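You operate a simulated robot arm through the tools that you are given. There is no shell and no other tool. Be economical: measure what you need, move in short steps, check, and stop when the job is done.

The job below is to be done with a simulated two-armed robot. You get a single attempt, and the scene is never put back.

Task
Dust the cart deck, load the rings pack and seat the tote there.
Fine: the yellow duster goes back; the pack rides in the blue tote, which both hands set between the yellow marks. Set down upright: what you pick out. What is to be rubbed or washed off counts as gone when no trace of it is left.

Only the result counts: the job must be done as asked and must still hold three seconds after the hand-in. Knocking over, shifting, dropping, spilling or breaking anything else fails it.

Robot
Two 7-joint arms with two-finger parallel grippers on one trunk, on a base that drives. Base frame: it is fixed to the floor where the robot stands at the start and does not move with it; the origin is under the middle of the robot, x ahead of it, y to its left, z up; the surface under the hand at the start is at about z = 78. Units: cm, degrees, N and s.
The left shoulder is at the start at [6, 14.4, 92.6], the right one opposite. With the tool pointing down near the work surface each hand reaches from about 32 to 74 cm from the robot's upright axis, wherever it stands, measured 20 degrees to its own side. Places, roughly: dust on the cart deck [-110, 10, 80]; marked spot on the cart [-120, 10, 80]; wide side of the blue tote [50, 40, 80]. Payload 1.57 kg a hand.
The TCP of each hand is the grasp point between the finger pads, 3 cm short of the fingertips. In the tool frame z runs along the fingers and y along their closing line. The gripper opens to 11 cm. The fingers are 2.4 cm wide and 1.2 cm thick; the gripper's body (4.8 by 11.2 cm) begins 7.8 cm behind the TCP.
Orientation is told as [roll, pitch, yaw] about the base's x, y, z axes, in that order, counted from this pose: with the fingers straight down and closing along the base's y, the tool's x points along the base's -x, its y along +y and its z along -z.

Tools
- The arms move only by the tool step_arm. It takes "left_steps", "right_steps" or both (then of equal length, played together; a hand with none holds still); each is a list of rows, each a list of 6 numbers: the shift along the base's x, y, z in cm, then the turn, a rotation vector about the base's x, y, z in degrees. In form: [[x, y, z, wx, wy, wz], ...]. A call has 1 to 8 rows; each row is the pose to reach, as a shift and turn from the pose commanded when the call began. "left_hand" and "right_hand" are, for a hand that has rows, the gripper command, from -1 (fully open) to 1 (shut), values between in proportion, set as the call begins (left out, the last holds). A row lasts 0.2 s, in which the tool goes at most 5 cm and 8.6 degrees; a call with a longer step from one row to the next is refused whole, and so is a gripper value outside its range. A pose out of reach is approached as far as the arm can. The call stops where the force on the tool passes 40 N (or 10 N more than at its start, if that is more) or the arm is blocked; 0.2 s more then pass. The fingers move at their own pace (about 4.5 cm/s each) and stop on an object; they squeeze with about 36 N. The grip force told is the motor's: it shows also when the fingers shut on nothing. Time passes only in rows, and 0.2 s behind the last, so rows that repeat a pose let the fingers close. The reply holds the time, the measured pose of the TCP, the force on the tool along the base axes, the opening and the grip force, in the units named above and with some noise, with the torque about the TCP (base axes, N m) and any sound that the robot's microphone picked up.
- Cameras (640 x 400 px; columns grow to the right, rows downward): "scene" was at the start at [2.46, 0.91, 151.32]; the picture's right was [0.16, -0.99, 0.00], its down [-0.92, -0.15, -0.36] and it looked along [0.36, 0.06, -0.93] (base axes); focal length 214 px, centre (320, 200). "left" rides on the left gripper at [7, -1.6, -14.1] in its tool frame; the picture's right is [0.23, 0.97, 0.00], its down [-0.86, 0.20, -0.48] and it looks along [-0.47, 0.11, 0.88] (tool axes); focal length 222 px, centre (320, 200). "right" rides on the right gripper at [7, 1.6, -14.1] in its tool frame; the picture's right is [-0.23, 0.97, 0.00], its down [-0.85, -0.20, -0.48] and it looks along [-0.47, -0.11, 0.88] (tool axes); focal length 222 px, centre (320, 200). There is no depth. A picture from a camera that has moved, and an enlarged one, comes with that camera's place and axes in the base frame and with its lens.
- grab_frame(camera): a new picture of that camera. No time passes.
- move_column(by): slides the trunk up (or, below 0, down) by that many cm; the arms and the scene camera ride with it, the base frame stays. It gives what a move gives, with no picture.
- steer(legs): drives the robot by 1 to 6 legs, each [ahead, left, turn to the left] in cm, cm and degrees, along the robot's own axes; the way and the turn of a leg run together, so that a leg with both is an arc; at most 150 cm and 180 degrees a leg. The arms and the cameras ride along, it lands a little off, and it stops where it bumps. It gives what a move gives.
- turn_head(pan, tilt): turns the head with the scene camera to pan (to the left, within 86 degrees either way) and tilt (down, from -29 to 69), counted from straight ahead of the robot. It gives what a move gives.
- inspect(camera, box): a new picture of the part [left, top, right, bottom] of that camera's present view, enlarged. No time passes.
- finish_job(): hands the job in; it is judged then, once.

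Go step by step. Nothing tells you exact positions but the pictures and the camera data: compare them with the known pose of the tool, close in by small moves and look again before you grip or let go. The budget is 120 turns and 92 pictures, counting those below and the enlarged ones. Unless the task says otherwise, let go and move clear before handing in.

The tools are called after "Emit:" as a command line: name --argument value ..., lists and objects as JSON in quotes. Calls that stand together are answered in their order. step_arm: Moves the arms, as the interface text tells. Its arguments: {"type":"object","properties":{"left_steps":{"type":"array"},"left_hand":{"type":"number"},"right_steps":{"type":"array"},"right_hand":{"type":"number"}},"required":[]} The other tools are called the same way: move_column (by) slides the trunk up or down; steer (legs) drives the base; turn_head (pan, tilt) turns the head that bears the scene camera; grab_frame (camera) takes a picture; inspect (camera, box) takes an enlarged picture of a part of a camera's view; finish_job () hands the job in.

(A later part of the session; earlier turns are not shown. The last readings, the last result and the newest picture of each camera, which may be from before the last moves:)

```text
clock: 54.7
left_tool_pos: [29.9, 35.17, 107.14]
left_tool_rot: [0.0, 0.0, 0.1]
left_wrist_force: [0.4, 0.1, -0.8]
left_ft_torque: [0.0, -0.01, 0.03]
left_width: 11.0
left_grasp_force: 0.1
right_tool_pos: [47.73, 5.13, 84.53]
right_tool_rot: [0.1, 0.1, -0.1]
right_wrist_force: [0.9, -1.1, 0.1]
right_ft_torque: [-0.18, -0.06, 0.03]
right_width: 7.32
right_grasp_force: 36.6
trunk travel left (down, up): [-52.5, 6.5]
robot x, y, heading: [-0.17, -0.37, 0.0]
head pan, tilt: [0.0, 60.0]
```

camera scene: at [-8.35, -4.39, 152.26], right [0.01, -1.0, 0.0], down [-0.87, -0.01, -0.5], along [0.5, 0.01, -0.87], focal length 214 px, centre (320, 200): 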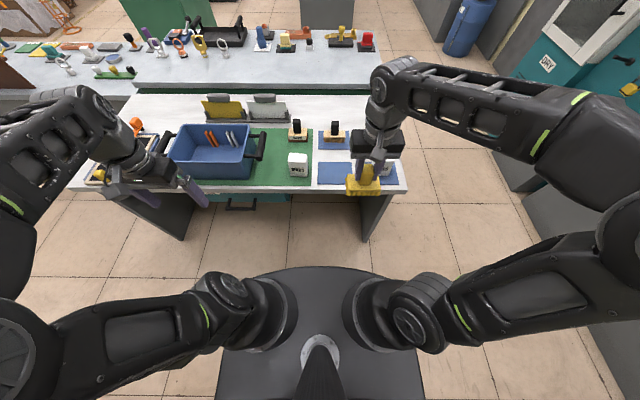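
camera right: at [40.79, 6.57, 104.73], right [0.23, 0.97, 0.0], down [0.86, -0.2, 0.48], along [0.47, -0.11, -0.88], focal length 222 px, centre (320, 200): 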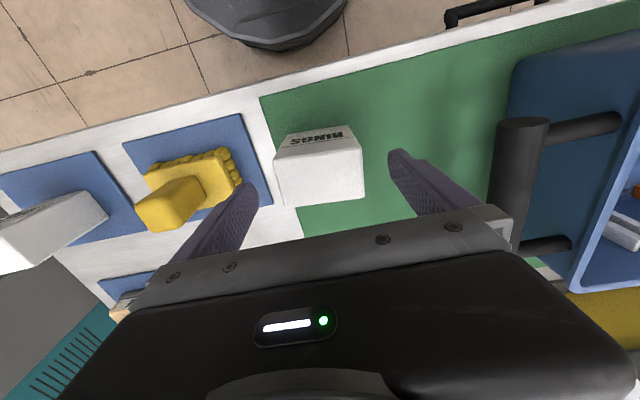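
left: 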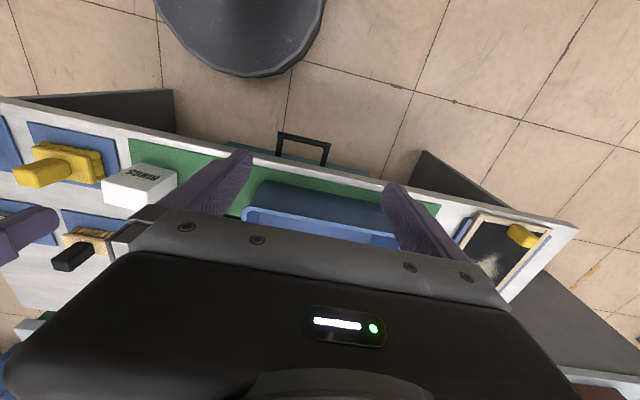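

The pack is held (7.3 cm). I lift it well clear, draw in, and drive left so that the tote lies straight ahead.

Emit:
step_arm --right_steps '[[0, 0, 3, 0, 0, 0], [0, 0, 7, 0, 0, 0], [0, 0, 11, 0, 0, 0], [0, 0, 15, 0, 0, 0], [0, 0, 19, 0, 0, 0], [-4, -3, 22, 0, 0, 0], [-8, -6, 23, 0, 0, 0], [-11, -9, 23, 0, 0, 0]]'

Emit:
steer --legs '[[0, 40, 0]]'

Emit:
turn_head --pan 0 --tilt 62

Emit:
grab_frame --camera "scene"

```text
refused: row 6 steps farther than a row can; nothing moved
```

```text
clock: 56.6
left_tool_pos: [29.9, 62.53, 107.36]
left_tool_rot: [0.1, 0.1, 0.0]
left_wrist_force: [-0.6, -0.9, 0.3]
left_ft_torque: [0.02, 0.04, 0.01]
left_width: 11.01
left_grasp_force: 0.0
right_tool_pos: [47.92, 31.46, 84.53]
right_tool_rot: [-0.8, 0.2, -0.5]
right_wrist_force: [-2.1, -1.1, 2.6]
right_ft_torque: [0.06, -0.01, 0.01]
right_width: 7.32
right_grasp_force: 35.9
trunk travel left (down, up): [-52.5, 6.5]
robot x, y, heading: [-0.02, 27.7, 0.0]
head pan, tilt: [0.0, 60.0]
stopped in leg 1: the force on the tool passed its limit at 81 N (the readings are from after the stop); the commanded pose is now the measured one
```

```text
clock: 57.2
left_tool_pos: [29.92, 62.51, 107.24]
left_tool_rot: [-0.1, 0.0, 0.0]
left_wrist_force: [-0.1, 0.8, -0.2]
left_ft_torque: [-0.02, -0.02, 0.01]
left_width: 11.01
left_grasp_force: 0.0
right_tool_pos: [47.89, 31.6, 84.5]
right_tool_rot: [-0.9, 0.3, -0.5]
right_wrist_force: [-1.7, -2.6, 1.9]
right_ft_torque: [0.07, -0.12, -0.02]
right_width: 7.3
right_grasp_force: 35.9
trunk travel left (down, up): [-52.5, 6.5]
robot x, y, heading: [0.11, 27.83, 0.2]
head pan, tilt: [0.0, 62.0]
```

```text
58 pictures are left
camera scene: at [3.33, 27.54, 152.03], right [0.0, -1.0, 0.0], down [-0.88, 0.0, -0.47], along [0.47, 0.0, -0.88], focal length 214 px, centre (320, 200)
```

scene: 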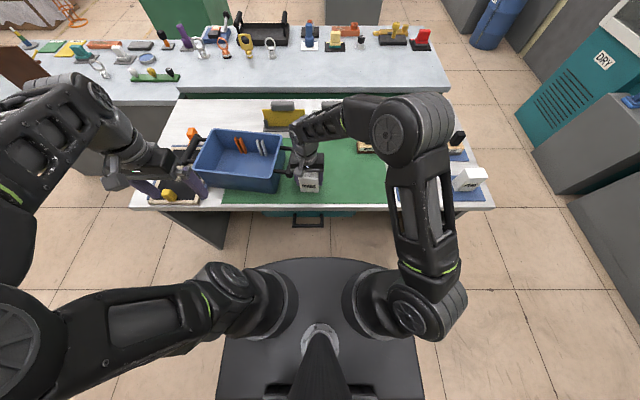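

My lift was refused, yet the drive in the same batch still ran, so the gripped pack was dragged along the bench into the tote. I stop and look at what moved before doing anything else.

Emit:
inspect --camera "scene" --box '[120, 80, 360, 230]'

Emit:
grab_frame --camera "left"

Emit:
grab_frame --camera "right"

```text
2.67 times, centred on (240, 155) of scene
camera zoom: at [3.33, 27.54, 152.03], right [0.0, -1.0, 0.0], down [-0.88, 0.0, -0.47], along [0.47, 0.0, -0.88], focal length 572 px, centre (533, 320)
```

zoom: 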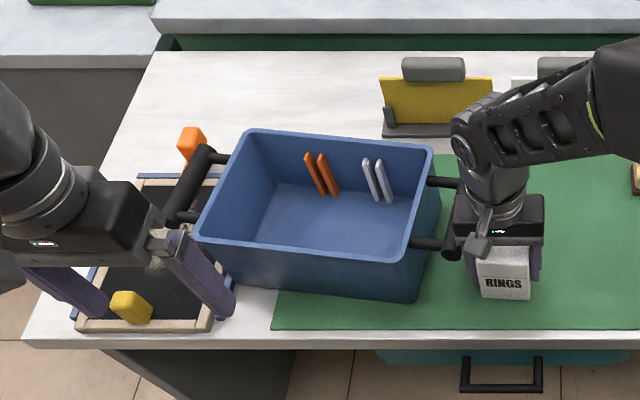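

```text
56 pictures are left
camera left: at [22.99, 60.91, 121.36], right [-0.23, 0.97, 0.0], down [0.86, 0.2, 0.48], along [0.47, 0.11, -0.88], focal length 222 px, centre (320, 200)
```

left: 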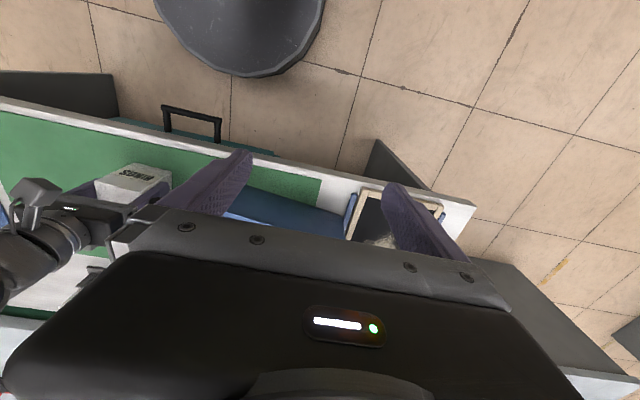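

```text
55 pictures are left
camera right: at [40.94, 33.44, 98.76], right [0.24, 0.97, -0.02], down [0.86, -0.2, 0.48], along [0.46, -0.13, -0.88], focal length 222 px, centre (320, 200)
```

right: 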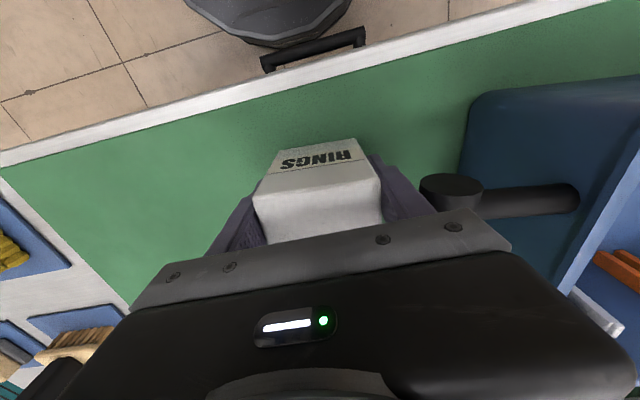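

The tote was pushed about 17 cm to the left and slightly turned; its left handle now overhangs the chalkboard, and by my estimate the board itself has not moved. I lift the pack away from the tote first (in checked steps), then verify the board and the orange block.

Emit:
step_arm --right_steps '[[0, -0.5, 1, 0, 0, 0], [0, -1.5, 3, 0, 0, 0], [0, -2, 7, 0, 0, 0], [0, -2, 11, 0, 0, 0], [0, -2, 15, 0, 0, 0], [0, -2, 19, 0, 0, 0], [-2, -2, 22, 0, 0, 0]]'

Emit:
inspect --camera "scene" --box '[130, 110, 250, 220]'

```text
clock: 58.8
left_tool_pos: [29.9, 62.69, 107.27]
left_tool_rot: [0.0, 0.1, 0.0]
left_wrist_force: [0.0, 0.2, 0.0]
left_ft_torque: [0.01, -0.01, 0.01]
left_width: 10.98
left_grasp_force: 0.0
right_tool_pos: [45.82, 29.64, 106.7]
right_tool_rot: [-0.9, 0.2, -0.5]
right_wrist_force: [-0.2, 0.2, -2.6]
right_ft_torque: [0.02, -0.01, 0.02]
right_width: 7.29
right_grasp_force: 35.8
trunk travel left (down, up): [-52.5, 6.5]
robot x, y, heading: [-0.04, 27.34, 0.0]
head pan, tilt: [0.0, 62.0]
```

```text
3.64 times, centred on (190, 165) of scene
camera zoom: at [3.26, 27.55, 152.03], right [0.0, -1.0, 0.0], down [-0.88, 0.0, -0.47], along [0.47, 0.0, -0.88], focal length 780 px, centre (793, 327)
```

zoom: 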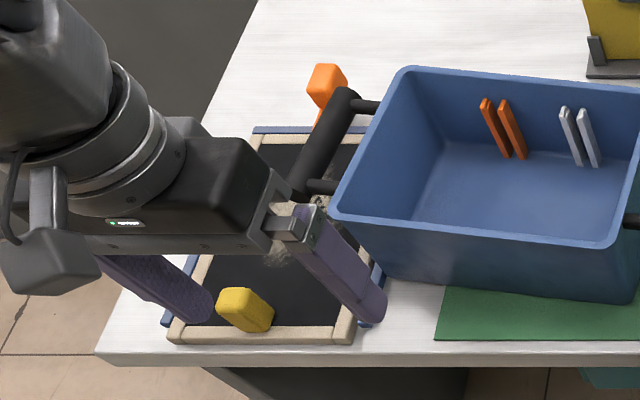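

The pack is up and free. I move the left hand aside to view the board and the orange-handled tool clearly.

Emit:
step_arm --left_steps '[[0, -4, 1, 0, 0, 0], [0, -8, 2, 0, 0, 0], [-1, -12, 2, 0, 0, 0], [-1, -16, 2, 0, 0, 0], [-1, -20, 2, 0, 0, 0]]'

Emit:
turn_head --pan 30 --tilt 50

Emit:
inspect --camera "scene" --box '[200, 80, 440, 230]'

```text
clock: 60.0
left_tool_pos: [28.93, 42.52, 109.11]
left_tool_rot: [0.0, 0.0, 0.2]
left_wrist_force: [1.2, -1.2, -0.1]
left_ft_torque: [-0.02, -0.02, -0.02]
left_width: 10.99
left_grasp_force: 0.1
right_tool_pos: [45.84, 29.57, 106.65]
right_tool_rot: [-0.9, 0.2, -0.5]
right_wrist_force: [0.4, 0.4, -1.4]
right_ft_torque: [0.0, 0.0, 0.0]
right_width: 7.3
right_grasp_force: 35.9
trunk travel left (down, up): [-52.5, 6.5]
robot x, y, heading: [-0.04, 27.3, -0.0]
head pan, tilt: [0.0, 62.0]
```

```text
clock: 61.0
left_tool_pos: [28.92, 42.61, 109.31]
left_tool_rot: [0.1, 0.0, -0.1]
left_wrist_force: [0.2, 0.6, 0.1]
left_ft_torque: [-0.02, 0.01, -0.02]
left_width: 11.03
left_grasp_force: 0.1
right_tool_pos: [45.84, 29.61, 106.62]
right_tool_rot: [-1.0, 0.2, -0.6]
right_wrist_force: [-0.3, 0.5, -2.3]
right_ft_torque: [0.01, -0.02, 0.05]
right_width: 7.3
right_grasp_force: 36.1
trunk travel left (down, up): [-52.5, 6.5]
robot x, y, heading: [-0.06, 27.57, -0.1]
head pan, tilt: [30.0, 50.0]
```

```text
2.67 times, centred on (320, 155) of scene
camera zoom: at [3.6, 31.42, 153.51], right [0.5, -0.87, 0.0], down [-0.66, -0.38, -0.64], along [0.56, 0.32, -0.77], focal length 572 px, centre (320, 320)
```

zoom: 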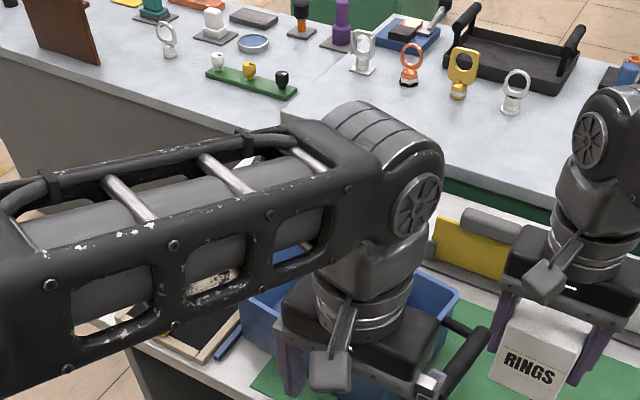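

The arm hides the spot. I back the robot away so that the whole bench shows.

Emit:
steer --legs '[[-35, 0, 0]]'

Emit:
turn_head --pan 20 --tilt 40

Emit:
grab_frame --camera "scene"

```text
clock: 63.3
left_tool_pos: [-6.09, 42.68, 109.18]
left_tool_rot: [0.0, 0.0, 0.0]
left_wrist_force: [-0.8, -0.1, 0.5]
left_ft_torque: [-0.01, -0.03, 0.01]
left_width: 10.99
left_grasp_force: 0.0
right_tool_pos: [10.82, 29.62, 106.59]
right_tool_rot: [-0.9, 0.2, -0.5]
right_wrist_force: [0.3, 0.8, -2.0]
right_ft_torque: [0.01, -0.01, 0.01]
right_width: 7.3
right_grasp_force: 35.4
trunk travel left (down, up): [-52.5, 6.5]
robot x, y, heading: [-35.09, 27.47, -0.3]
head pan, tilt: [30.0, 50.0]
```

```text
clock: 64.0
left_tool_pos: [-5.91, 42.54, 109.19]
left_tool_rot: [-0.1, 0.1, 0.0]
left_wrist_force: [0.7, -0.1, 0.0]
left_ft_torque: [0.02, 0.0, 0.03]
left_width: 10.98
left_grasp_force: 0.0
right_tool_pos: [10.92, 29.56, 106.47]
right_tool_rot: [-0.9, 0.2, -0.6]
right_wrist_force: [-0.1, -0.5, -2.4]
right_ft_torque: [-0.02, 0.0, -0.02]
right_width: 7.27
right_grasp_force: 35.8
trunk travel left (down, up): [-52.5, 6.5]
robot x, y, heading: [-35.28, 27.19, 0.1]
head pan, tilt: [20.0, 40.0]
```

```text
52 pictures are left
camera scene: at [-30.07, 30.5, 154.92], right [0.34, -0.94, 0.0], down [-0.6, -0.22, -0.77], along [0.72, 0.26, -0.64], focal length 214 px, centre (320, 200)
```

scene: 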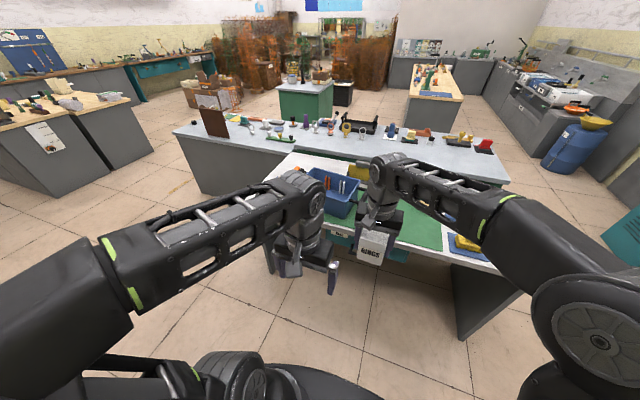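

I drive left so that the view between the arms falls on the board.

Emit:
steer --legs '[[0, 52, 0]]'

Emit:
turn_head --pan -4 --tilt 40

Emit:
inspect --camera "scene" --box '[200, 100, 440, 250]'

```text
clock: 67.0
left_tool_pos: [-5.97, 94.36, 109.26]
left_tool_rot: [0.0, 0.2, -0.1]
left_wrist_force: [-0.3, 1.1, -0.4]
left_ft_torque: [-0.04, -0.01, 0.0]
left_width: 11.02
left_grasp_force: 0.0
right_tool_pos: [10.98, 81.11, 106.55]
right_tool_rot: [-0.8, 0.2, -0.5]
right_wrist_force: [0.3, -0.8, -1.7]
right_ft_torque: [0.0, 0.01, -0.01]
right_width: 7.26
right_grasp_force: 36.0
trunk travel left (down, up): [-52.5, 6.5]
robot x, y, heading: [-34.95, 79.32, 0.1]
head pan, tilt: [20.0, 40.0]
```

```text
clock: 67.9
left_tool_pos: [-6.02, 94.29, 109.3]
left_tool_rot: [0.0, 0.2, 0.0]
left_wrist_force: [-0.6, -0.5, 1.0]
left_ft_torque: [0.0, 0.01, -0.05]
left_width: 11.01
left_grasp_force: 0.0
right_tool_pos: [10.95, 81.27, 106.56]
right_tool_rot: [-0.9, 0.3, -0.5]
right_wrist_force: [-0.8, -0.1, -2.1]
right_ft_torque: [0.02, 0.02, -0.02]
right_width: 7.22
right_grasp_force: 35.2
trunk travel left (down, up): [-52.5, 6.5]
robot x, y, heading: [-34.76, 78.81, 0.1]
head pan, tilt: [-4.0, 40.0]
```

```text
2.67 times, centred on (320, 175) of scene
camera zoom: at [-29.54, 78.65, 154.93], right [-0.07, -1.0, 0.0], down [-0.64, 0.04, -0.77], along [0.76, -0.05, -0.64], focal length 572 px, centre (320, 267)
```

zoom: 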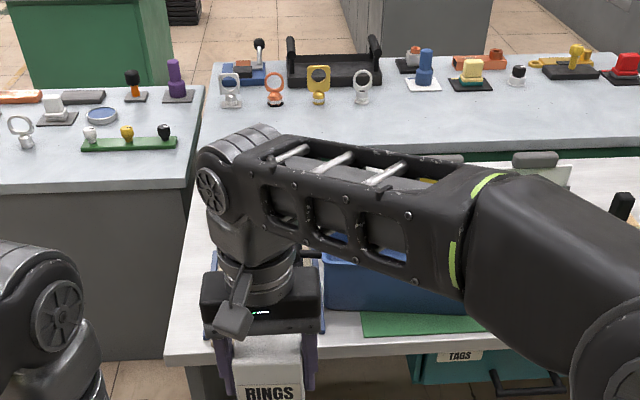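

The right hand hides it; I shift that hand to the right and look again.

Emit:
step_arm --right_steps '[[0, -4.5, 0, 0, 0, 0], [0, -9, 0, 0, 0, 0], [0, -13.5, 0, 0, 0, 0], [0, -18, 0, 0, 0, 0], [0, -22, 0, 0, 0, 0], [0, -26, 0, 0, 0, 0]]'

Emit:
inspect --camera "scene" --box '[200, 100, 440, 250]'

```text
clock: 69.3
left_tool_pos: [-5.88, 94.19, 109.14]
left_tool_rot: [0.0, 0.1, -0.1]
left_wrist_force: [-0.4, 0.1, 0.0]
left_ft_torque: [-0.02, -0.03, -0.02]
left_width: 10.98
left_grasp_force: 0.1
right_tool_pos: [10.9, 55.1, 106.61]
right_tool_rot: [-0.8, 0.2, -0.4]
right_wrist_force: [0.5, 0.6, -1.4]
right_ft_torque: [-0.01, 0.01, 0.03]
right_width: 7.24
right_grasp_force: 36.4
trunk travel left (down, up): [-52.5, 6.5]
robot x, y, heading: [-35.05, 79.47, 0.2]
head pan, tilt: [-4.0, 40.0]
```

```text
2.67 times, centred on (320, 175) of scene
camera zoom: at [-29.55, 78.55, 154.93], right [-0.07, -1.0, 0.0], down [-0.64, 0.05, -0.77], along [0.76, -0.05, -0.64], focal length 572 px, centre (320, 267)
```

zoom: 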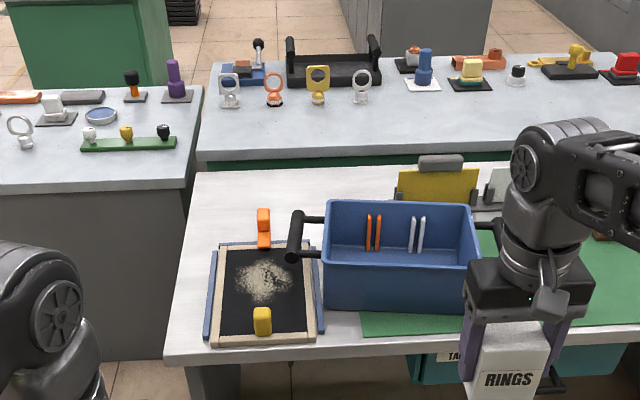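

The board, its strips and the orange tool stand where they were; only the tote moved, now centred near [56.8, 57.7] and turned about -5°. I drive up to it, matching its turn.

Emit:
steer --legs '[[35.5, -16.8, -5]]'

Emit:
turn_head --pan 0 --tilt 62

Emit:
grab_frame --camera "scene"

```text
clock: 71.7
left_tool_pos: [30.04, 73.37, 109.1]
left_tool_rot: [0.0, 0.1, -4.9]
left_wrist_force: [-0.4, 1.4, 0.6]
left_ft_torque: [0.02, 0.0, -0.01]
left_width: 11.02
left_grasp_force: 0.1
right_tool_pos: [43.47, 32.98, 106.69]
right_tool_rot: [-1.0, 0.3, -5.5]
right_wrist_force: [0.4, 0.2, -2.5]
right_ft_torque: [0.01, -0.01, -0.03]
right_width: 7.24
right_grasp_force: 35.7
trunk travel left (down, up): [-52.5, 6.5]
robot x, y, heading: [-0.23, 60.91, -5.0]
head pan, tilt: [-4.0, 40.0]
```

```text
clock: 72.6
left_tool_pos: [29.94, 73.27, 109.22]
left_tool_rot: [-0.1, 0.2, -4.9]
left_wrist_force: [0.4, 0.2, 0.6]
left_ft_torque: [-0.04, 0.01, -0.02]
left_width: 10.98
left_grasp_force: 0.1
right_tool_pos: [43.41, 33.1, 106.67]
right_tool_rot: [-0.9, 0.2, -5.5]
right_wrist_force: [0.0, -0.4, -1.8]
right_ft_torque: [0.0, 0.05, 0.02]
right_width: 7.24
right_grasp_force: 36.4
trunk travel left (down, up): [-52.5, 6.5]
robot x, y, heading: [-0.32, 61.17, -5.1]
head pan, tilt: [0.0, 62.0]
```

```text
49 pictures are left
camera scene: at [3.19, 60.66, 152.03], right [-0.09, -1.0, 0.0], down [-0.88, 0.08, -0.47], along [0.47, -0.04, -0.88], focal length 214 px, centre (320, 200)
```

scene: 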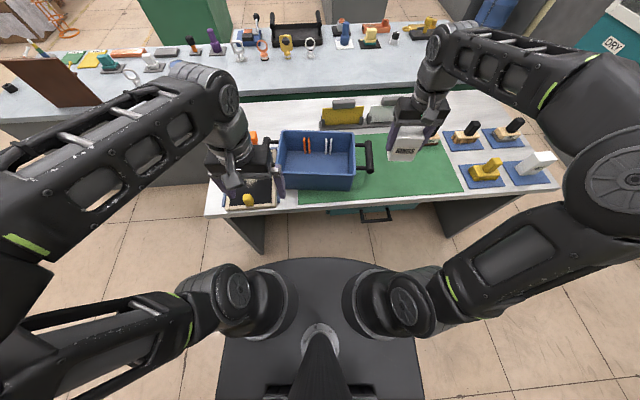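

Emit:
inspect --camera "scene" --box '[200, 100, 440, 250]'

```text
2.67 times, centred on (320, 175) of scene
camera zoom: at [3.19, 60.66, 152.03], right [-0.09, -1.0, 0.0], down [-0.88, 0.08, -0.47], along [0.47, -0.04, -0.88], focal length 572 px, centre (320, 267)
```

zoom: 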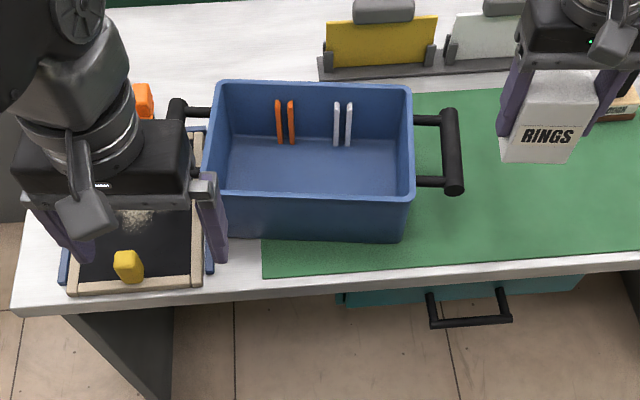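

The tote centre is at about [56.5, 57.5], yaw ≈ -6.5°, rim z ≈ 90.5. I bring the pack over the tote's middle at safe height.

Emit:
step_arm --right_steps '[[2, 3.5, 0, 0.5, 0, 0], [4, 7, 0, 0.9, 0, 0], [6, 10.5, 0, 0.9, 0, -0.5], [8, 14, 0, 0.9, 0, -1], [10, 17.5, 0, 0.9, 0, -1], [11.5, 21, 0, 0.9, 0, -1], [13, 24.3, 0, 0.9, 0, -1], [13, 24.3, 0, 0.9, 0, -1]]'

Emit:
grab_frame --camera "right"

Emit:
inspect --camera "scene" --box '[200, 100, 440, 250]'

```text
clock: 74.4
left_tool_pos: [30.02, 73.45, 109.28]
left_tool_rot: [0.0, 0.2, -4.9]
left_wrist_force: [-1.1, 0.5, 0.1]
left_ft_torque: [0.04, 0.01, 0.02]
left_width: 11.0
left_grasp_force: 0.1
right_tool_pos: [54.27, 52.44, 106.78]
right_tool_rot: [0.0, 0.2, -6.4]
right_wrist_force: [0.5, 0.4, -2.5]
right_ft_torque: [0.04, 0.0, -0.03]
right_width: 7.21
right_grasp_force: 36.2
right hand out of reach, approached as far as the arm can: row 6, 7, 8
trunk travel left (down, up): [-52.5, 6.5]
robot x, y, heading: [-0.57, 61.1, -4.7]
head pan, tilt: [0.0, 62.0]
```

```text
47 pictures are left
camera right: at [47.44, 54.71, 120.91], right [0.33, 0.94, 0.0], down [0.83, -0.29, 0.47], along [0.45, -0.16, -0.88], focal length 222 px, centre (320, 200)
```

right: 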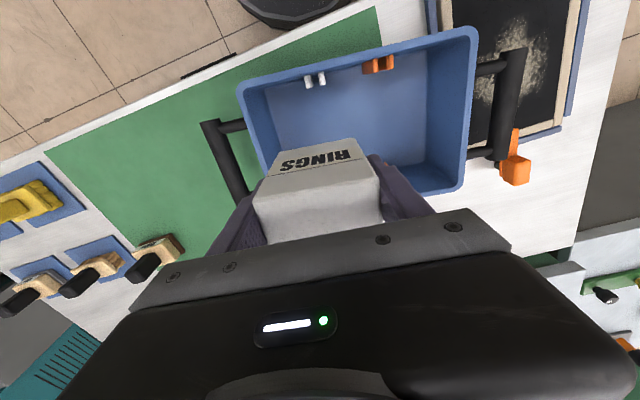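

```text
2.67 times, centred on (320, 175) of scene
camera zoom: at [3.17, 60.66, 152.03], right [-0.09, -1.0, 0.0], down [-0.88, 0.08, -0.47], along [0.47, -0.04, -0.88], focal length 572 px, centre (320, 267)
```

zoom: 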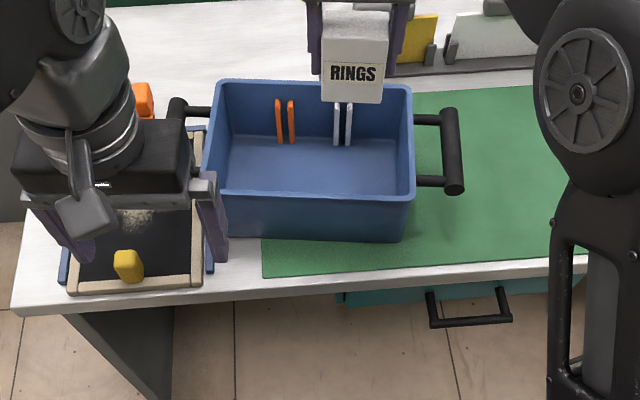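

The hand stopped short at the reach limit, at [54.3, 52.4], which is already over the tote's interior. I lower some and see where it goes.

Emit:
step_arm --right_steps '[[0, 0, -2, 0, 0, 0], [0, 0, -4, 0, 0, 0], [0, 0, -6, 0, 0, 0]]'

```text
clock: 75.2
left_tool_pos: [30.02, 73.34, 109.24]
left_tool_rot: [0.0, 0.2, -4.9]
left_wrist_force: [-0.6, 0.7, -0.3]
left_ft_torque: [-0.02, 0.0, 0.03]
left_width: 11.0
left_grasp_force: 0.1
right_tool_pos: [54.15, 52.46, 100.63]
right_tool_rot: [0.0, 0.3, -6.4]
right_wrist_force: [0.2, 0.6, -1.6]
right_ft_torque: [0.01, 0.01, -0.02]
right_width: 7.22
right_grasp_force: 36.1
trunk travel left (down, up): [-52.5, 6.5]
robot x, y, heading: [0.12, 60.88, -4.9]
head pan, tilt: [0.0, 62.0]
```

It holds place; now I shift toward the tote's middle at this height.

Emit:
step_arm --right_steps '[[1, 2, 0, 0, 0, 0], [2, 4, -0.5, 0, 0, 0], [2, 4.5, -1, 0, 0, 0]]'

Emit:
grab_frame --camera "right"

Emit:
inspect --camera "scene" --box '[200, 100, 440, 250]'

```text
clock: 76.0
left_tool_pos: [29.99, 73.43, 109.16]
left_tool_rot: [0.0, 0.1, -4.9]
left_wrist_force: [-0.2, 0.1, 0.3]
left_ft_torque: [0.0, -0.01, 0.0]
left_width: 11.0
left_grasp_force: 0.1
right_tool_pos: [56.03, 57.04, 99.73]
right_tool_rot: [0.0, 0.4, -6.3]
right_wrist_force: [0.8, 0.1, -2.2]
right_ft_torque: [0.0, 0.01, 0.04]
right_width: 7.21
right_grasp_force: 35.8
trunk travel left (down, up): [-52.5, 6.5]
robot x, y, heading: [-0.56, 60.77, -5.0]
head pan, tilt: [0.0, 62.0]
```

```text
45 pictures are left
camera right: at [49.43, 59.36, 114.01], right [0.33, 0.94, 0.0], down [0.83, -0.29, 0.47], along [0.45, -0.16, -0.88], focal length 222 px, centre (320, 200)
```

right: 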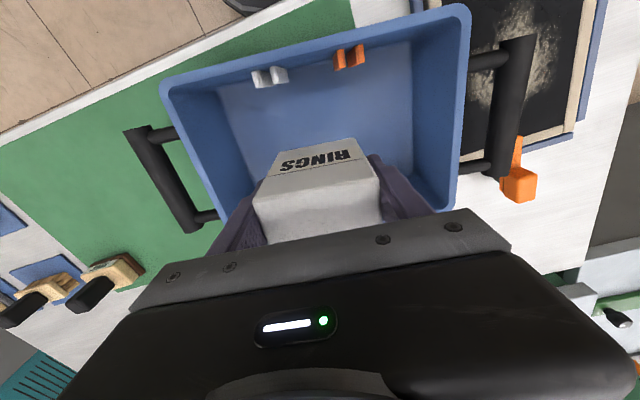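

```text
2.67 times, centred on (320, 175) of scene
camera zoom: at [3.19, 60.68, 152.03], right [-0.09, -1.0, 0.0], down [-0.88, 0.08, -0.47], along [0.47, -0.04, -0.88], focal length 572 px, centre (320, 267)
```

zoom: 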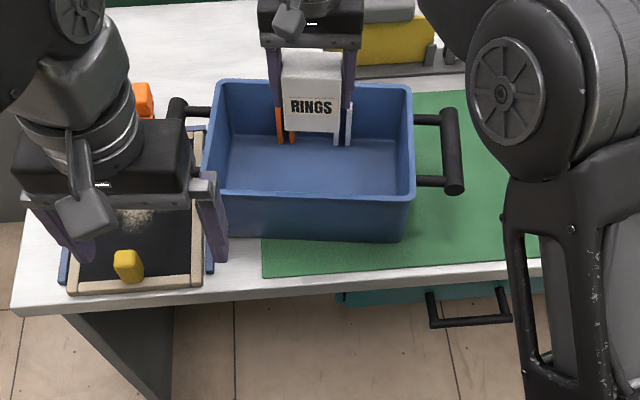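

The pack is over the tote's centre. I lower it into the tote, slowing near the floor.

Emit:
step_arm --right_steps '[[0, 0, -3, 0, -0.3, 0], [0, 0, -6, 0, -0.3, 0], [0, 0, -9, 0, -0.3, 0], [0, 0, -11, 0, -0.3, 0], [0, 0, -12.3, 0, -0.3, 0]]'

Emit:
grab_frame --camera "right"

```text
clock: 77.2
left_tool_pos: [29.92, 73.48, 109.21]
left_tool_rot: [-0.1, 0.2, -4.9]
left_wrist_force: [0.5, -0.2, -0.4]
left_ft_torque: [-0.01, 0.02, 0.02]
left_width: 10.99
left_grasp_force: 0.0
right_tool_pos: [56.17, 56.95, 87.38]
right_tool_rot: [-0.1, -0.1, -6.6]
right_wrist_force: [0.2, 0.1, -1.8]
right_ft_torque: [0.0, 0.0, 0.01]
right_width: 7.25
right_grasp_force: 35.7
trunk travel left (down, up): [-52.5, 6.5]
robot x, y, heading: [-0.02, 60.95, -5.0]
head pan, tilt: [0.0, 62.0]
```

```text
43 pictures are left
camera right: at [49.36, 59.29, 101.7], right [0.34, 0.94, 0.0], down [0.83, -0.29, 0.48], along [0.45, -0.16, -0.88], focal length 222 px, centre (320, 200)
```

right: 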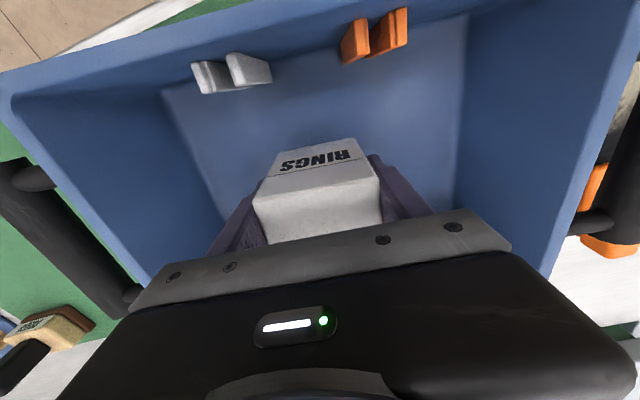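

I lower slowly until the pack touches the tote's floor.

Emit:
step_arm --right_steps '[[0, 0, -0.5, 0, 0, 0], [0, 0, -1, 0, 0, 0], [0, 0, -1.4, 0, 0, 0], [0, 0, -1.4, 0, 0, 0]]'

```text
clock: 78.2
left_tool_pos: [30.03, 73.42, 109.16]
left_tool_rot: [-0.1, 0.1, -4.9]
left_wrist_force: [-0.1, -0.8, 0.3]
left_ft_torque: [-0.02, 0.01, -0.03]
left_width: 11.04
left_grasp_force: 0.1
right_tool_pos: [56.13, 56.93, 85.98]
right_tool_rot: [0.0, 0.0, -6.4]
right_wrist_force: [0.3, 0.4, -1.5]
right_ft_torque: [0.0, 0.01, -0.01]
right_width: 7.2
right_grasp_force: 36.3
trunk travel left (down, up): [-52.5, 6.5]
robot x, y, heading: [-0.27, 60.73, -5.1]
head pan, tilt: [0.0, 62.0]
```

Emit:
step_arm --right_steps '[[0, 0, -0.3, 0, 0, 0], [0, 0, -0.6, 0, 0, 0], [0, 0, -0.6, 0, 0, 0]]'

```text
clock: 79.0
left_tool_pos: [30.02, 73.41, 109.15]
left_tool_rot: [0.1, 0.1, -5.0]
left_wrist_force: [0.0, -0.1, -0.2]
left_ft_torque: [0.01, 0.02, 0.02]
left_width: 10.99
left_grasp_force: 0.0
right_tool_pos: [56.15, 56.98, 85.49]
right_tool_rot: [-0.1, 0.0, -6.4]
right_wrist_force: [0.2, -0.1, -2.2]
right_ft_torque: [-0.01, 0.01, 0.0]
right_width: 7.2
right_grasp_force: 36.1
trunk travel left (down, up): [-52.5, 6.5]
robot x, y, heading: [-0.22, 60.81, -4.9]
head pan, tilt: [0.0, 62.0]
```

No contact yet; I go on in small steps.

Emit:
step_arm --right_steps '[[0, 0, -0.25, 0, 0, 0], [0, 0, -0.5, 0, 0, 0], [0, 0, -0.5, 0, 0, 0]]'

```text
clock: 79.8
left_tool_pos: [29.93, 73.26, 109.21]
left_tool_rot: [0.0, -0.1, -4.9]
left_wrist_force: [0.2, 0.4, 0.0]
left_ft_torque: [-0.02, -0.01, 0.01]
left_width: 10.99
left_grasp_force: 0.1
right_tool_pos: [55.97, 56.98, 85.13]
right_tool_rot: [0.0, -0.1, -6.5]
right_wrist_force: [-1.6, -1.0, 9.0]
right_ft_torque: [-0.35, 0.23, -0.11]
right_width: 7.18
right_grasp_force: 35.8
trunk travel left (down, up): [-52.5, 6.5]
robot x, y, heading: [-0.65, 60.85, -5.0]
head pan, tilt: [0.0, 62.0]
```

The pack rests on the tote's floor. I release and rise straight up.

Emit:
step_arm --right_steps '[[0, 0, 0.1, 0, 0, 0], [0, 0, 0.1, 0, 0, 0], [0, 0, 0.1, 0, 0, 0], [0, 0, 3, 0, 0, 0], [0, 0, 7, 0, 0, 0], [0, 0, 11, 0, 0, 0], [0, 0, 14, 0, 0, 0], [0, 0, 15, 0, 0, 0]]' --right_hand -1

Emit:
inspect --camera "scene" --box '[200, 100, 440, 250]'

```text
clock: 81.6
left_tool_pos: [29.92, 73.45, 109.24]
left_tool_rot: [0.0, 0.1, -4.8]
left_wrist_force: [-0.7, -0.5, 0.2]
left_ft_torque: [-0.02, 0.0, 0.03]
left_width: 11.01
left_grasp_force: 0.1
right_tool_pos: [56.02, 57.03, 100.02]
right_tool_rot: [0.0, 0.1, -6.4]
right_wrist_force: [0.1, 0.6, 0.8]
right_ft_torque: [0.0, 0.0, -0.03]
right_width: 11.0
right_grasp_force: 0.0
trunk travel left (down, up): [-52.5, 6.5]
robot x, y, heading: [0.32, 60.86, -4.9]
head pan, tilt: [0.0, 62.0]
```

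```text
2.67 times, centred on (320, 175) of scene
camera zoom: at [3.17, 60.68, 152.03], right [-0.09, -1.0, 0.0], down [-0.88, 0.08, -0.47], along [0.47, -0.04, -0.88], focal length 572 px, centre (320, 267)
```

zoom: 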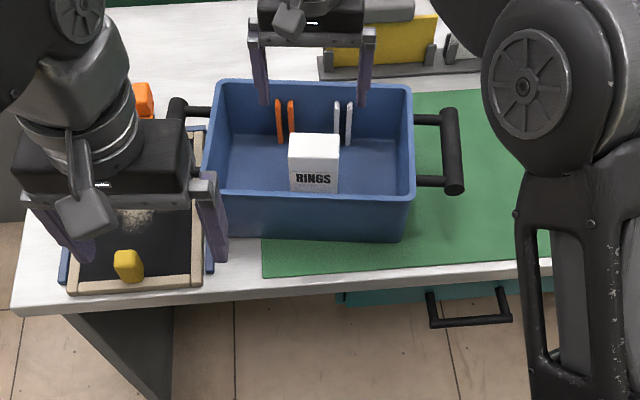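

The pack stands upright in the tote. Now I bring both hands above the two handle bars.

Emit:
step_arm --left_steps '[[4, 0.6, -1, 0, 0, -0.4], [8, 1.2, -2, 0, 0, -0.8], [12, 1.8, -3, 0, 0, -1.2], [16, 2.4, -4, 0, 0, -1.6], [20, 3, -5, 0, 0, -1.6], [24, 3.5, -6, 0, 0, -1.6], [28, 4, -7, 0, 0, -1.6], [28.6, 4, -7.5, 0, 0, -1.6]]' --right_steps '[[0, -3, 0, 0, 0, 0], [0, -6, 0, 0, 0, 0], [0, -9, 0, 0, 0, 0], [-0.3, -12, 0, 0, 0, 0], [-0.6, -15, 0, 0, 0, 0], [-1, -18, 0, 0, 0, 0], [-1.1, -19.5, 0, 0, 0, 0], [-1.1, -19.5, 0, 0, 0, 0]]' --left_hand -1 --right_hand -1

Emit:
grab_frame --camera "right"

Emit:
grab_frame --camera "left"

Emit:
inspect --camera "scene" --box '[200, 100, 440, 250]'

```text
clock: 83.4
left_tool_pos: [58.7, 77.42, 101.73]
left_tool_rot: [-0.1, 0.0, -6.5]
left_wrist_force: [0.3, 0.3, -0.6]
left_ft_torque: [0.04, 0.0, 0.02]
left_width: 11.01
left_grasp_force: 0.1
right_tool_pos: [54.96, 37.47, 100.02]
right_tool_rot: [0.1, 0.1, -6.4]
right_wrist_force: [-0.4, -0.6, 0.0]
right_ft_torque: [0.01, -0.03, -0.03]
right_width: 10.98
right_grasp_force: 0.1
trunk travel left (down, up): [-52.5, 6.5]
robot x, y, heading: [-0.49, 60.84, -5.1]
head pan, tilt: [0.0, 62.0]
```

```text
41 pictures are left
camera right: at [48.22, 39.81, 114.33], right [0.33, 0.94, 0.0], down [0.83, -0.29, 0.48], along [0.45, -0.16, -0.88], focal length 222 px, centre (320, 200)
```

right: 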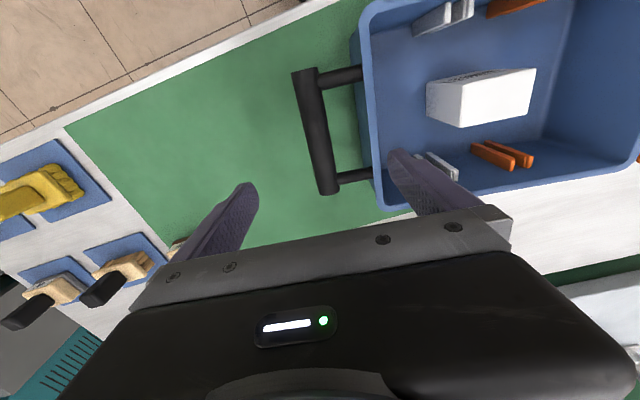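

```text
40 pictures are left
camera left: at [51.55, 76.53, 115.83], right [-0.11, 0.99, 0.0], down [0.87, 0.1, 0.48], along [0.48, 0.05, -0.88], focal length 222 px, centre (320, 200)
```

left: 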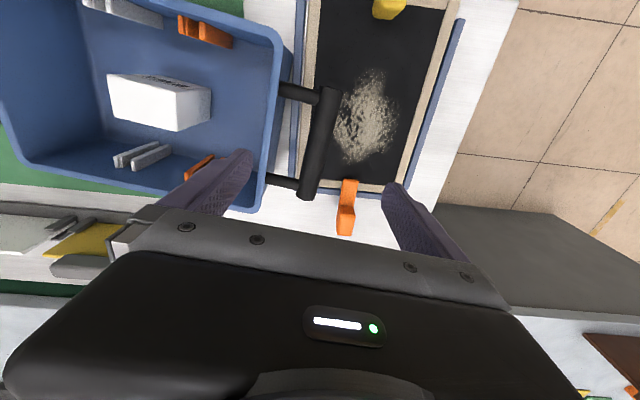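

```text
2.67 times, centred on (320, 175) of scene
camera zoom: at [3.14, 60.69, 152.03], right [-0.09, -1.0, 0.0], down [-0.88, 0.08, -0.47], along [0.47, -0.04, -0.88], focal length 572 px, centre (320, 267)
```

zoom: 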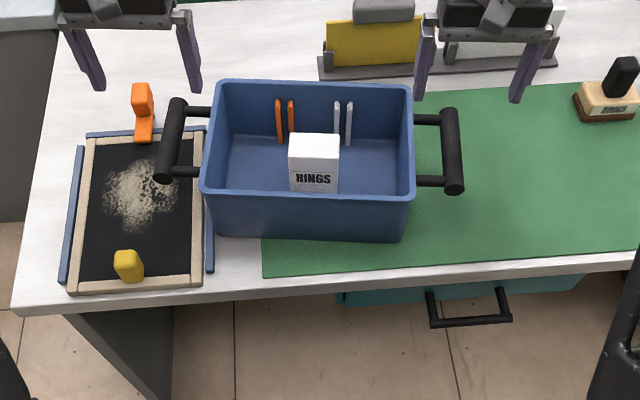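

The bars lie at about right [52.9, 38.1], left [58.0, 77.0], z ≈ 90, turned -7.5°. I narrow both openings to 5 cm (gap to the rim is tight) and come to just above the bars.

Emit:
step_arm --left_steps '[[-0.2, -0.1, -1, 0, 0, -0.5], [-0.4, -0.3, -3, 0, 0, -1], [-0.6, -0.4, -5, 0, 0, -1], [-0.6, -0.4, -6.7, 0, 0, -1], [-0.6, -0.4, -6.7, 0, 0, -1]]' --right_steps '[[-0.5, 0.2, -1, 0, 0, -0.5], [-1, 0.4, -2, 0, 0, -1], [-1.5, 0.6, -3.5, 0, 0, -1], [-2, 0.6, -5, 0, 0, -1], [-2, 0.6, -5, 0, 0, -1]]' --left_hand 0.09 --right_hand 0.09

Emit:
grab_frame --camera "right"

Emit:
grab_frame --camera "left"

Emit:
inspect --camera "scene" --box '[220, 90, 420, 210]'

```text
clock: 84.6
left_tool_pos: [58.0, 77.02, 95.01]
left_tool_rot: [0.1, 0.1, -7.6]
left_wrist_force: [-0.7, 0.8, 0.4]
left_ft_torque: [0.0, -0.04, 0.02]
left_width: 5.03
left_grasp_force: 0.1
right_tool_pos: [53.03, 38.04, 95.03]
right_tool_rot: [0.1, -0.1, -7.4]
right_wrist_force: [-0.4, -0.2, -0.4]
right_ft_torque: [0.01, -0.02, -0.03]
right_width: 5.01
right_grasp_force: 0.1
trunk travel left (down, up): [-52.5, 6.5]
robot x, y, heading: [-0.81, 60.65, -4.6]
head pan, tilt: [0.0, 62.0]
```

```text
38 pictures are left
camera right: at [46.21, 40.54, 109.26], right [0.35, 0.94, 0.0], down [0.82, -0.31, 0.48], along [0.45, -0.17, -0.88], focal length 222 px, centre (320, 200)
```

right: 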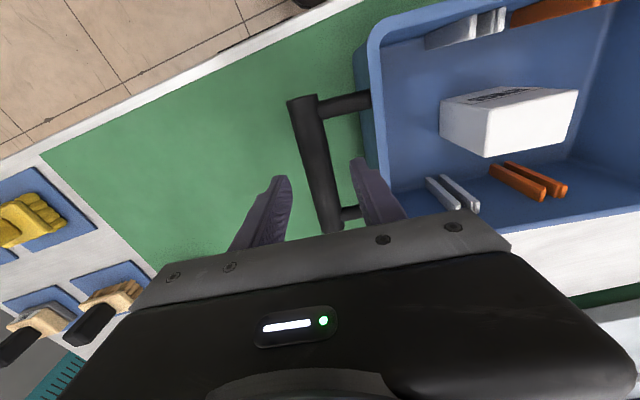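

```text
37 pictures are left
camera left: at [50.89, 76.24, 109.12], right [-0.1, 1.0, 0.0], down [0.87, 0.09, 0.48], along [0.48, 0.05, -0.88], focal length 222 px, centre (320, 200)
```

left: 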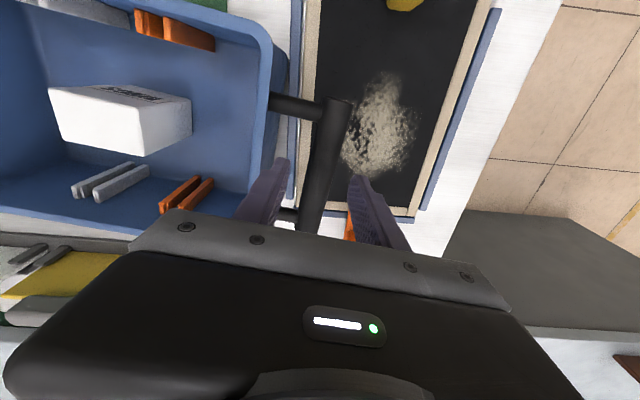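

```text
3.20 times, centred on (320, 150) of scene
camera zoom: at [3.17, 60.68, 152.03], right [-0.09, -1.0, 0.0], down [-0.88, 0.08, -0.47], along [0.47, -0.04, -0.88], focal length 686 px, centre (320, 360)
```

zoom: 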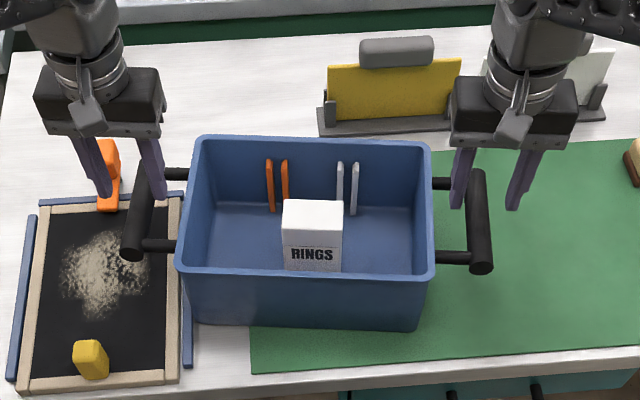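

Both bars lie centred between the fingers. I lower both hands together toward bar height.

Emit:
step_arm --left_steps '[[0, 0, -1.5, 0, 0, 0], [0, 0, -3, 0, 0, 0], [0, 0, -4.5, 0, 0, 0], [0, 0, -5.5, 0, 0, 0], [0, 0, -5.5, 0, 0, 0]]' --right_steps '[[0, 0, -1.5, 0, 0, 0], [0, 0, -3, 0, 0, 0], [0, 0, -4.5, 0, 0, 0], [0, 0, -5.5, 0, 0, 0], [0, 0, -5.5, 0, 0, 0]]'

Emit:
grab_frame --camera "right"

Emit:
grab_frame --camera "left"

Emit:
inspect --camera "scene" --box '[220, 90, 420, 210]'

```text
clock: 85.8
left_tool_pos: [58.0, 77.1, 89.41]
left_tool_rot: [0.0, 0.1, -7.6]
left_wrist_force: [0.4, -0.1, -0.1]
left_ft_torque: [0.02, -0.01, 0.01]
left_width: 5.03
left_grasp_force: 0.0
right_tool_pos: [52.97, 38.05, 89.44]
right_tool_rot: [0.0, 0.0, -7.5]
right_wrist_force: [0.3, 0.2, -0.5]
right_ft_torque: [-0.01, 0.01, 0.01]
right_width: 5.04
right_grasp_force: 0.1
trunk travel left (down, up): [-52.5, 6.5]
robot x, y, heading: [-0.12, 60.93, -5.0]
head pan, tilt: [0.0, 62.0]
```

```text
35 pictures are left
camera right: at [46.2, 40.55, 103.66], right [0.35, 0.94, 0.0], down [0.82, -0.31, 0.48], along [0.45, -0.17, -0.88], focal length 222 px, centre (320, 200)
```

right: 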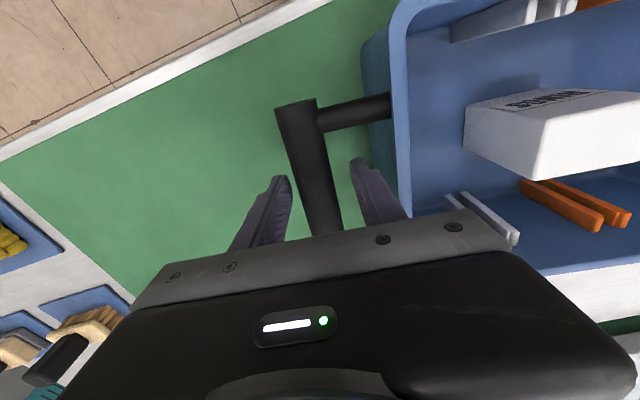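

```text
34 pictures are left
camera left: at [50.9, 76.26, 103.6], right [-0.1, 1.0, 0.0], down [0.87, 0.09, 0.48], along [0.48, 0.05, -0.88], focal length 222 px, centre (320, 200)
```

left: 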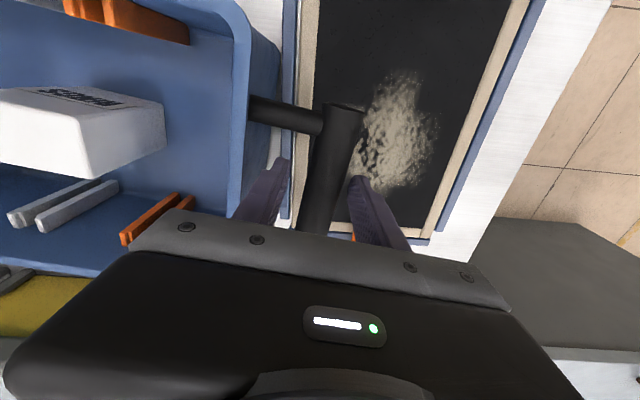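

```text
3.20 times, centred on (320, 150) of scene
camera zoom: at [3.17, 60.68, 152.03], right [-0.09, -1.0, 0.0], down [-0.88, 0.08, -0.47], along [0.47, -0.04, -0.88], focal length 686 px, centre (320, 360)
```

zoom: 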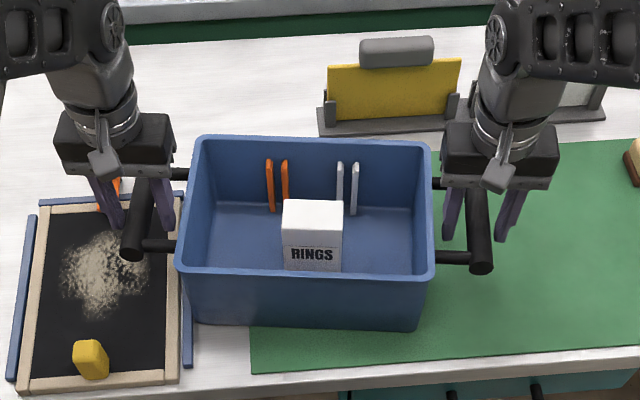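

The hands straddle the bars; I estimate bar centre z ≈ 88.6. I lower 0.8 cm and close both grippers.

Emit:
step_arm --left_steps '[[0, 0, -0.4, 0, 0, 0], [0, 0, -0.8, 0, 0, 0], [0, 0, -0.8, 0, 0, 0]]' --right_steps '[[0, 0, -0.4, 0, 0, 0], [0, 0, -0.8, 0, 0, 0], [0, 0, -0.8, 0, 0, 0]]'

Emit:
step_arm --left_steps '[[0, 0, 0, 0, 0, 0], [0, 0, 0, 0, 0, 0], [0, 0, 0, 0, 0, 0], [0, 0, 0, 0, 0, 0], [0, 0, 0, 0, 0, 0]]' --right_steps '[[0, 0, 0, 0, 0, 0], [0, 0, 0, 0, 0, 0], [0, 0, 0, 0, 0, 0], [0, 0, 0, 0, 0, 0], [0, 0, 0, 0, 0, 0]]' --left_hand 1 --right_hand 1

Emit:
inspect --camera "scene" --box '[220, 90, 420, 210]'

```text
clock: 86.6
left_tool_pos: [58.0, 76.99, 88.64]
left_tool_rot: [0.0, 0.1, -7.5]
left_wrist_force: [-0.4, 0.9, -0.4]
left_ft_torque: [-0.02, 0.01, 0.0]
left_width: 5.01
left_grasp_force: 0.1
right_tool_pos: [52.91, 38.08, 88.69]
right_tool_rot: [0.1, 0.0, -7.6]
right_wrist_force: [-0.1, 0.9, -0.3]
right_ft_torque: [0.0, 0.06, 0.0]
right_width: 5.0
right_grasp_force: 0.0
trunk travel left (down, up): [-52.5, 6.5]
robot x, y, heading: [0.02, 60.46, -5.2]
head pan, tilt: [0.0, 62.0]
```

```text
clock: 87.8
left_tool_pos: [58.15, 77.33, 88.66]
left_tool_rot: [0.1, 0.0, -7.5]
left_wrist_force: [4.9, 24.0, 0.2]
left_ft_torque: [0.05, 0.01, -0.15]
left_width: 2.76
left_grasp_force: 36.5
right_tool_pos: [52.87, 37.71, 88.69]
right_tool_rot: [-0.3, 0.2, -7.6]
right_wrist_force: [-5.1, -25.4, 2.9]
right_ft_torque: [0.0, -0.02, -0.03]
right_width: 2.77
right_grasp_force: 36.5
trunk travel left (down, up): [-52.5, 6.5]
robot x, y, heading: [-0.1, 60.8, -4.7]
head pan, tilt: [0.0, 62.0]
```

```text
3.20 times, centred on (320, 150) of scene
camera zoom: at [3.18, 60.67, 152.03], right [-0.09, -1.0, 0.0], down [-0.88, 0.08, -0.47], along [0.47, -0.04, -0.88], focal length 686 px, centre (320, 360)
```

zoom: 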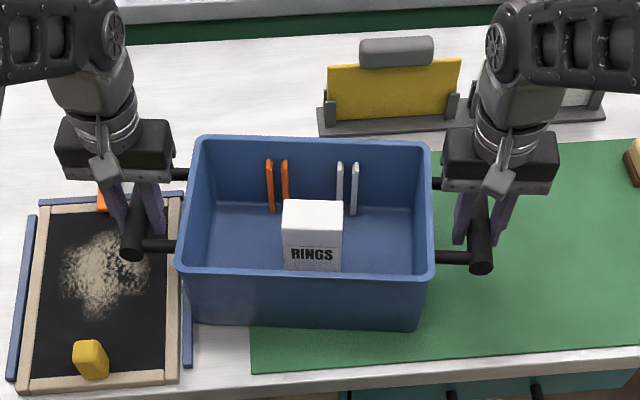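

Both bars are gripped (2.76 cm). I relieve the sideways strain and lift a few centimetres, evenly.

Emit:
step_arm --left_steps '[[0.05, 0.35, 0, 0, 0, 0], [0.05, 0.35, 0.5, 0, 0, 0], [0.05, 0.35, 1.2, 0, 0, 0], [0.05, 0.35, 2, 0, 0, 0]]' --right_steps '[[-0.05, -0.35, 0, 0, 0, 0], [-0.05, -0.35, 0.5, 0, 0, 0], [-0.05, -0.35, 1.2, 0, 0, 0], [-0.05, -0.35, 2, 0, 0, 0]]'

```text
clock: 88.8
left_tool_pos: [57.9, 77.39, 90.69]
left_tool_rot: [-0.1, 0.1, -7.6]
left_wrist_force: [0.7, 7.0, -5.1]
left_ft_torque: [-0.02, -0.23, -0.11]
left_width: 2.75
left_grasp_force: 35.5
right_tool_pos: [52.94, 37.85, 90.63]
right_tool_rot: [0.1, 0.0, -7.4]
right_wrist_force: [0.2, -7.4, -4.4]
right_ft_torque: [0.04, 0.31, -0.34]
right_width: 2.75
right_grasp_force: 35.5
trunk travel left (down, up): [-52.5, 6.5]
robot x, y, heading: [-0.12, 60.87, -5.0]
head pan, tilt: [0.0, 62.0]
```

The tote hangs evenly (about 1 kg). I lift it 12 cm more and check it.

Emit:
step_arm --left_steps '[[0, 0.1, 2, 0, 0, 0], [0, 0.1, 4, 0, 0, 0], [0, 0.1, 6, 0, 0, 0], [0, 0.1, 8, 0, 0, 0], [0, 0.1, 10, 0, 0, 0], [0, 0.1, 12, 0, 0, 0]]' --right_steps '[[0, -0.1, 2, 0, 0, 0], [0, -0.1, 4, 0, 0, 0], [0, -0.1, 6, 0, 0, 0], [0, -0.1, 8, 0, 0, 0], [0, -0.1, 10, 0, 0, 0], [0, -0.1, 12, 0, 0, 0]]'

Emit:
grab_frame --camera "scene"

```text
clock: 90.2
left_tool_pos: [58.06, 77.34, 102.66]
left_tool_rot: [-0.3, 0.2, -7.7]
left_wrist_force: [-4.8, -17.2, -5.1]
left_ft_torque: [0.04, 0.01, -0.07]
left_width: 2.77
left_grasp_force: 36.6
right_tool_pos: [52.88, 37.88, 102.73]
right_tool_rot: [0.3, 0.0, -7.2]
right_wrist_force: [3.3, 17.1, -4.0]
right_ft_torque: [0.17, 0.03, -0.42]
right_width: 2.76
right_grasp_force: 36.4
trunk travel left (down, up): [-52.5, 6.5]
robot x, y, heading: [-0.4, 60.63, -5.2]
head pan, tilt: [0.0, 62.0]
```

```text
31 pictures are left
camera scene: at [3.22, 60.68, 152.02], right [-0.09, -1.0, 0.0], down [-0.88, 0.08, -0.47], along [0.47, -0.04, -0.88], focal length 214 px, centre (320, 200)
```

scene: 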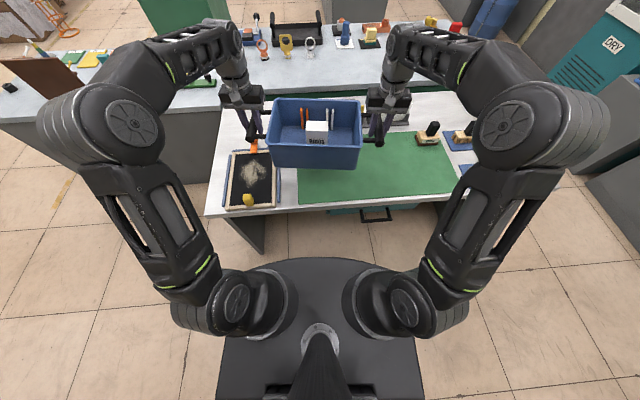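

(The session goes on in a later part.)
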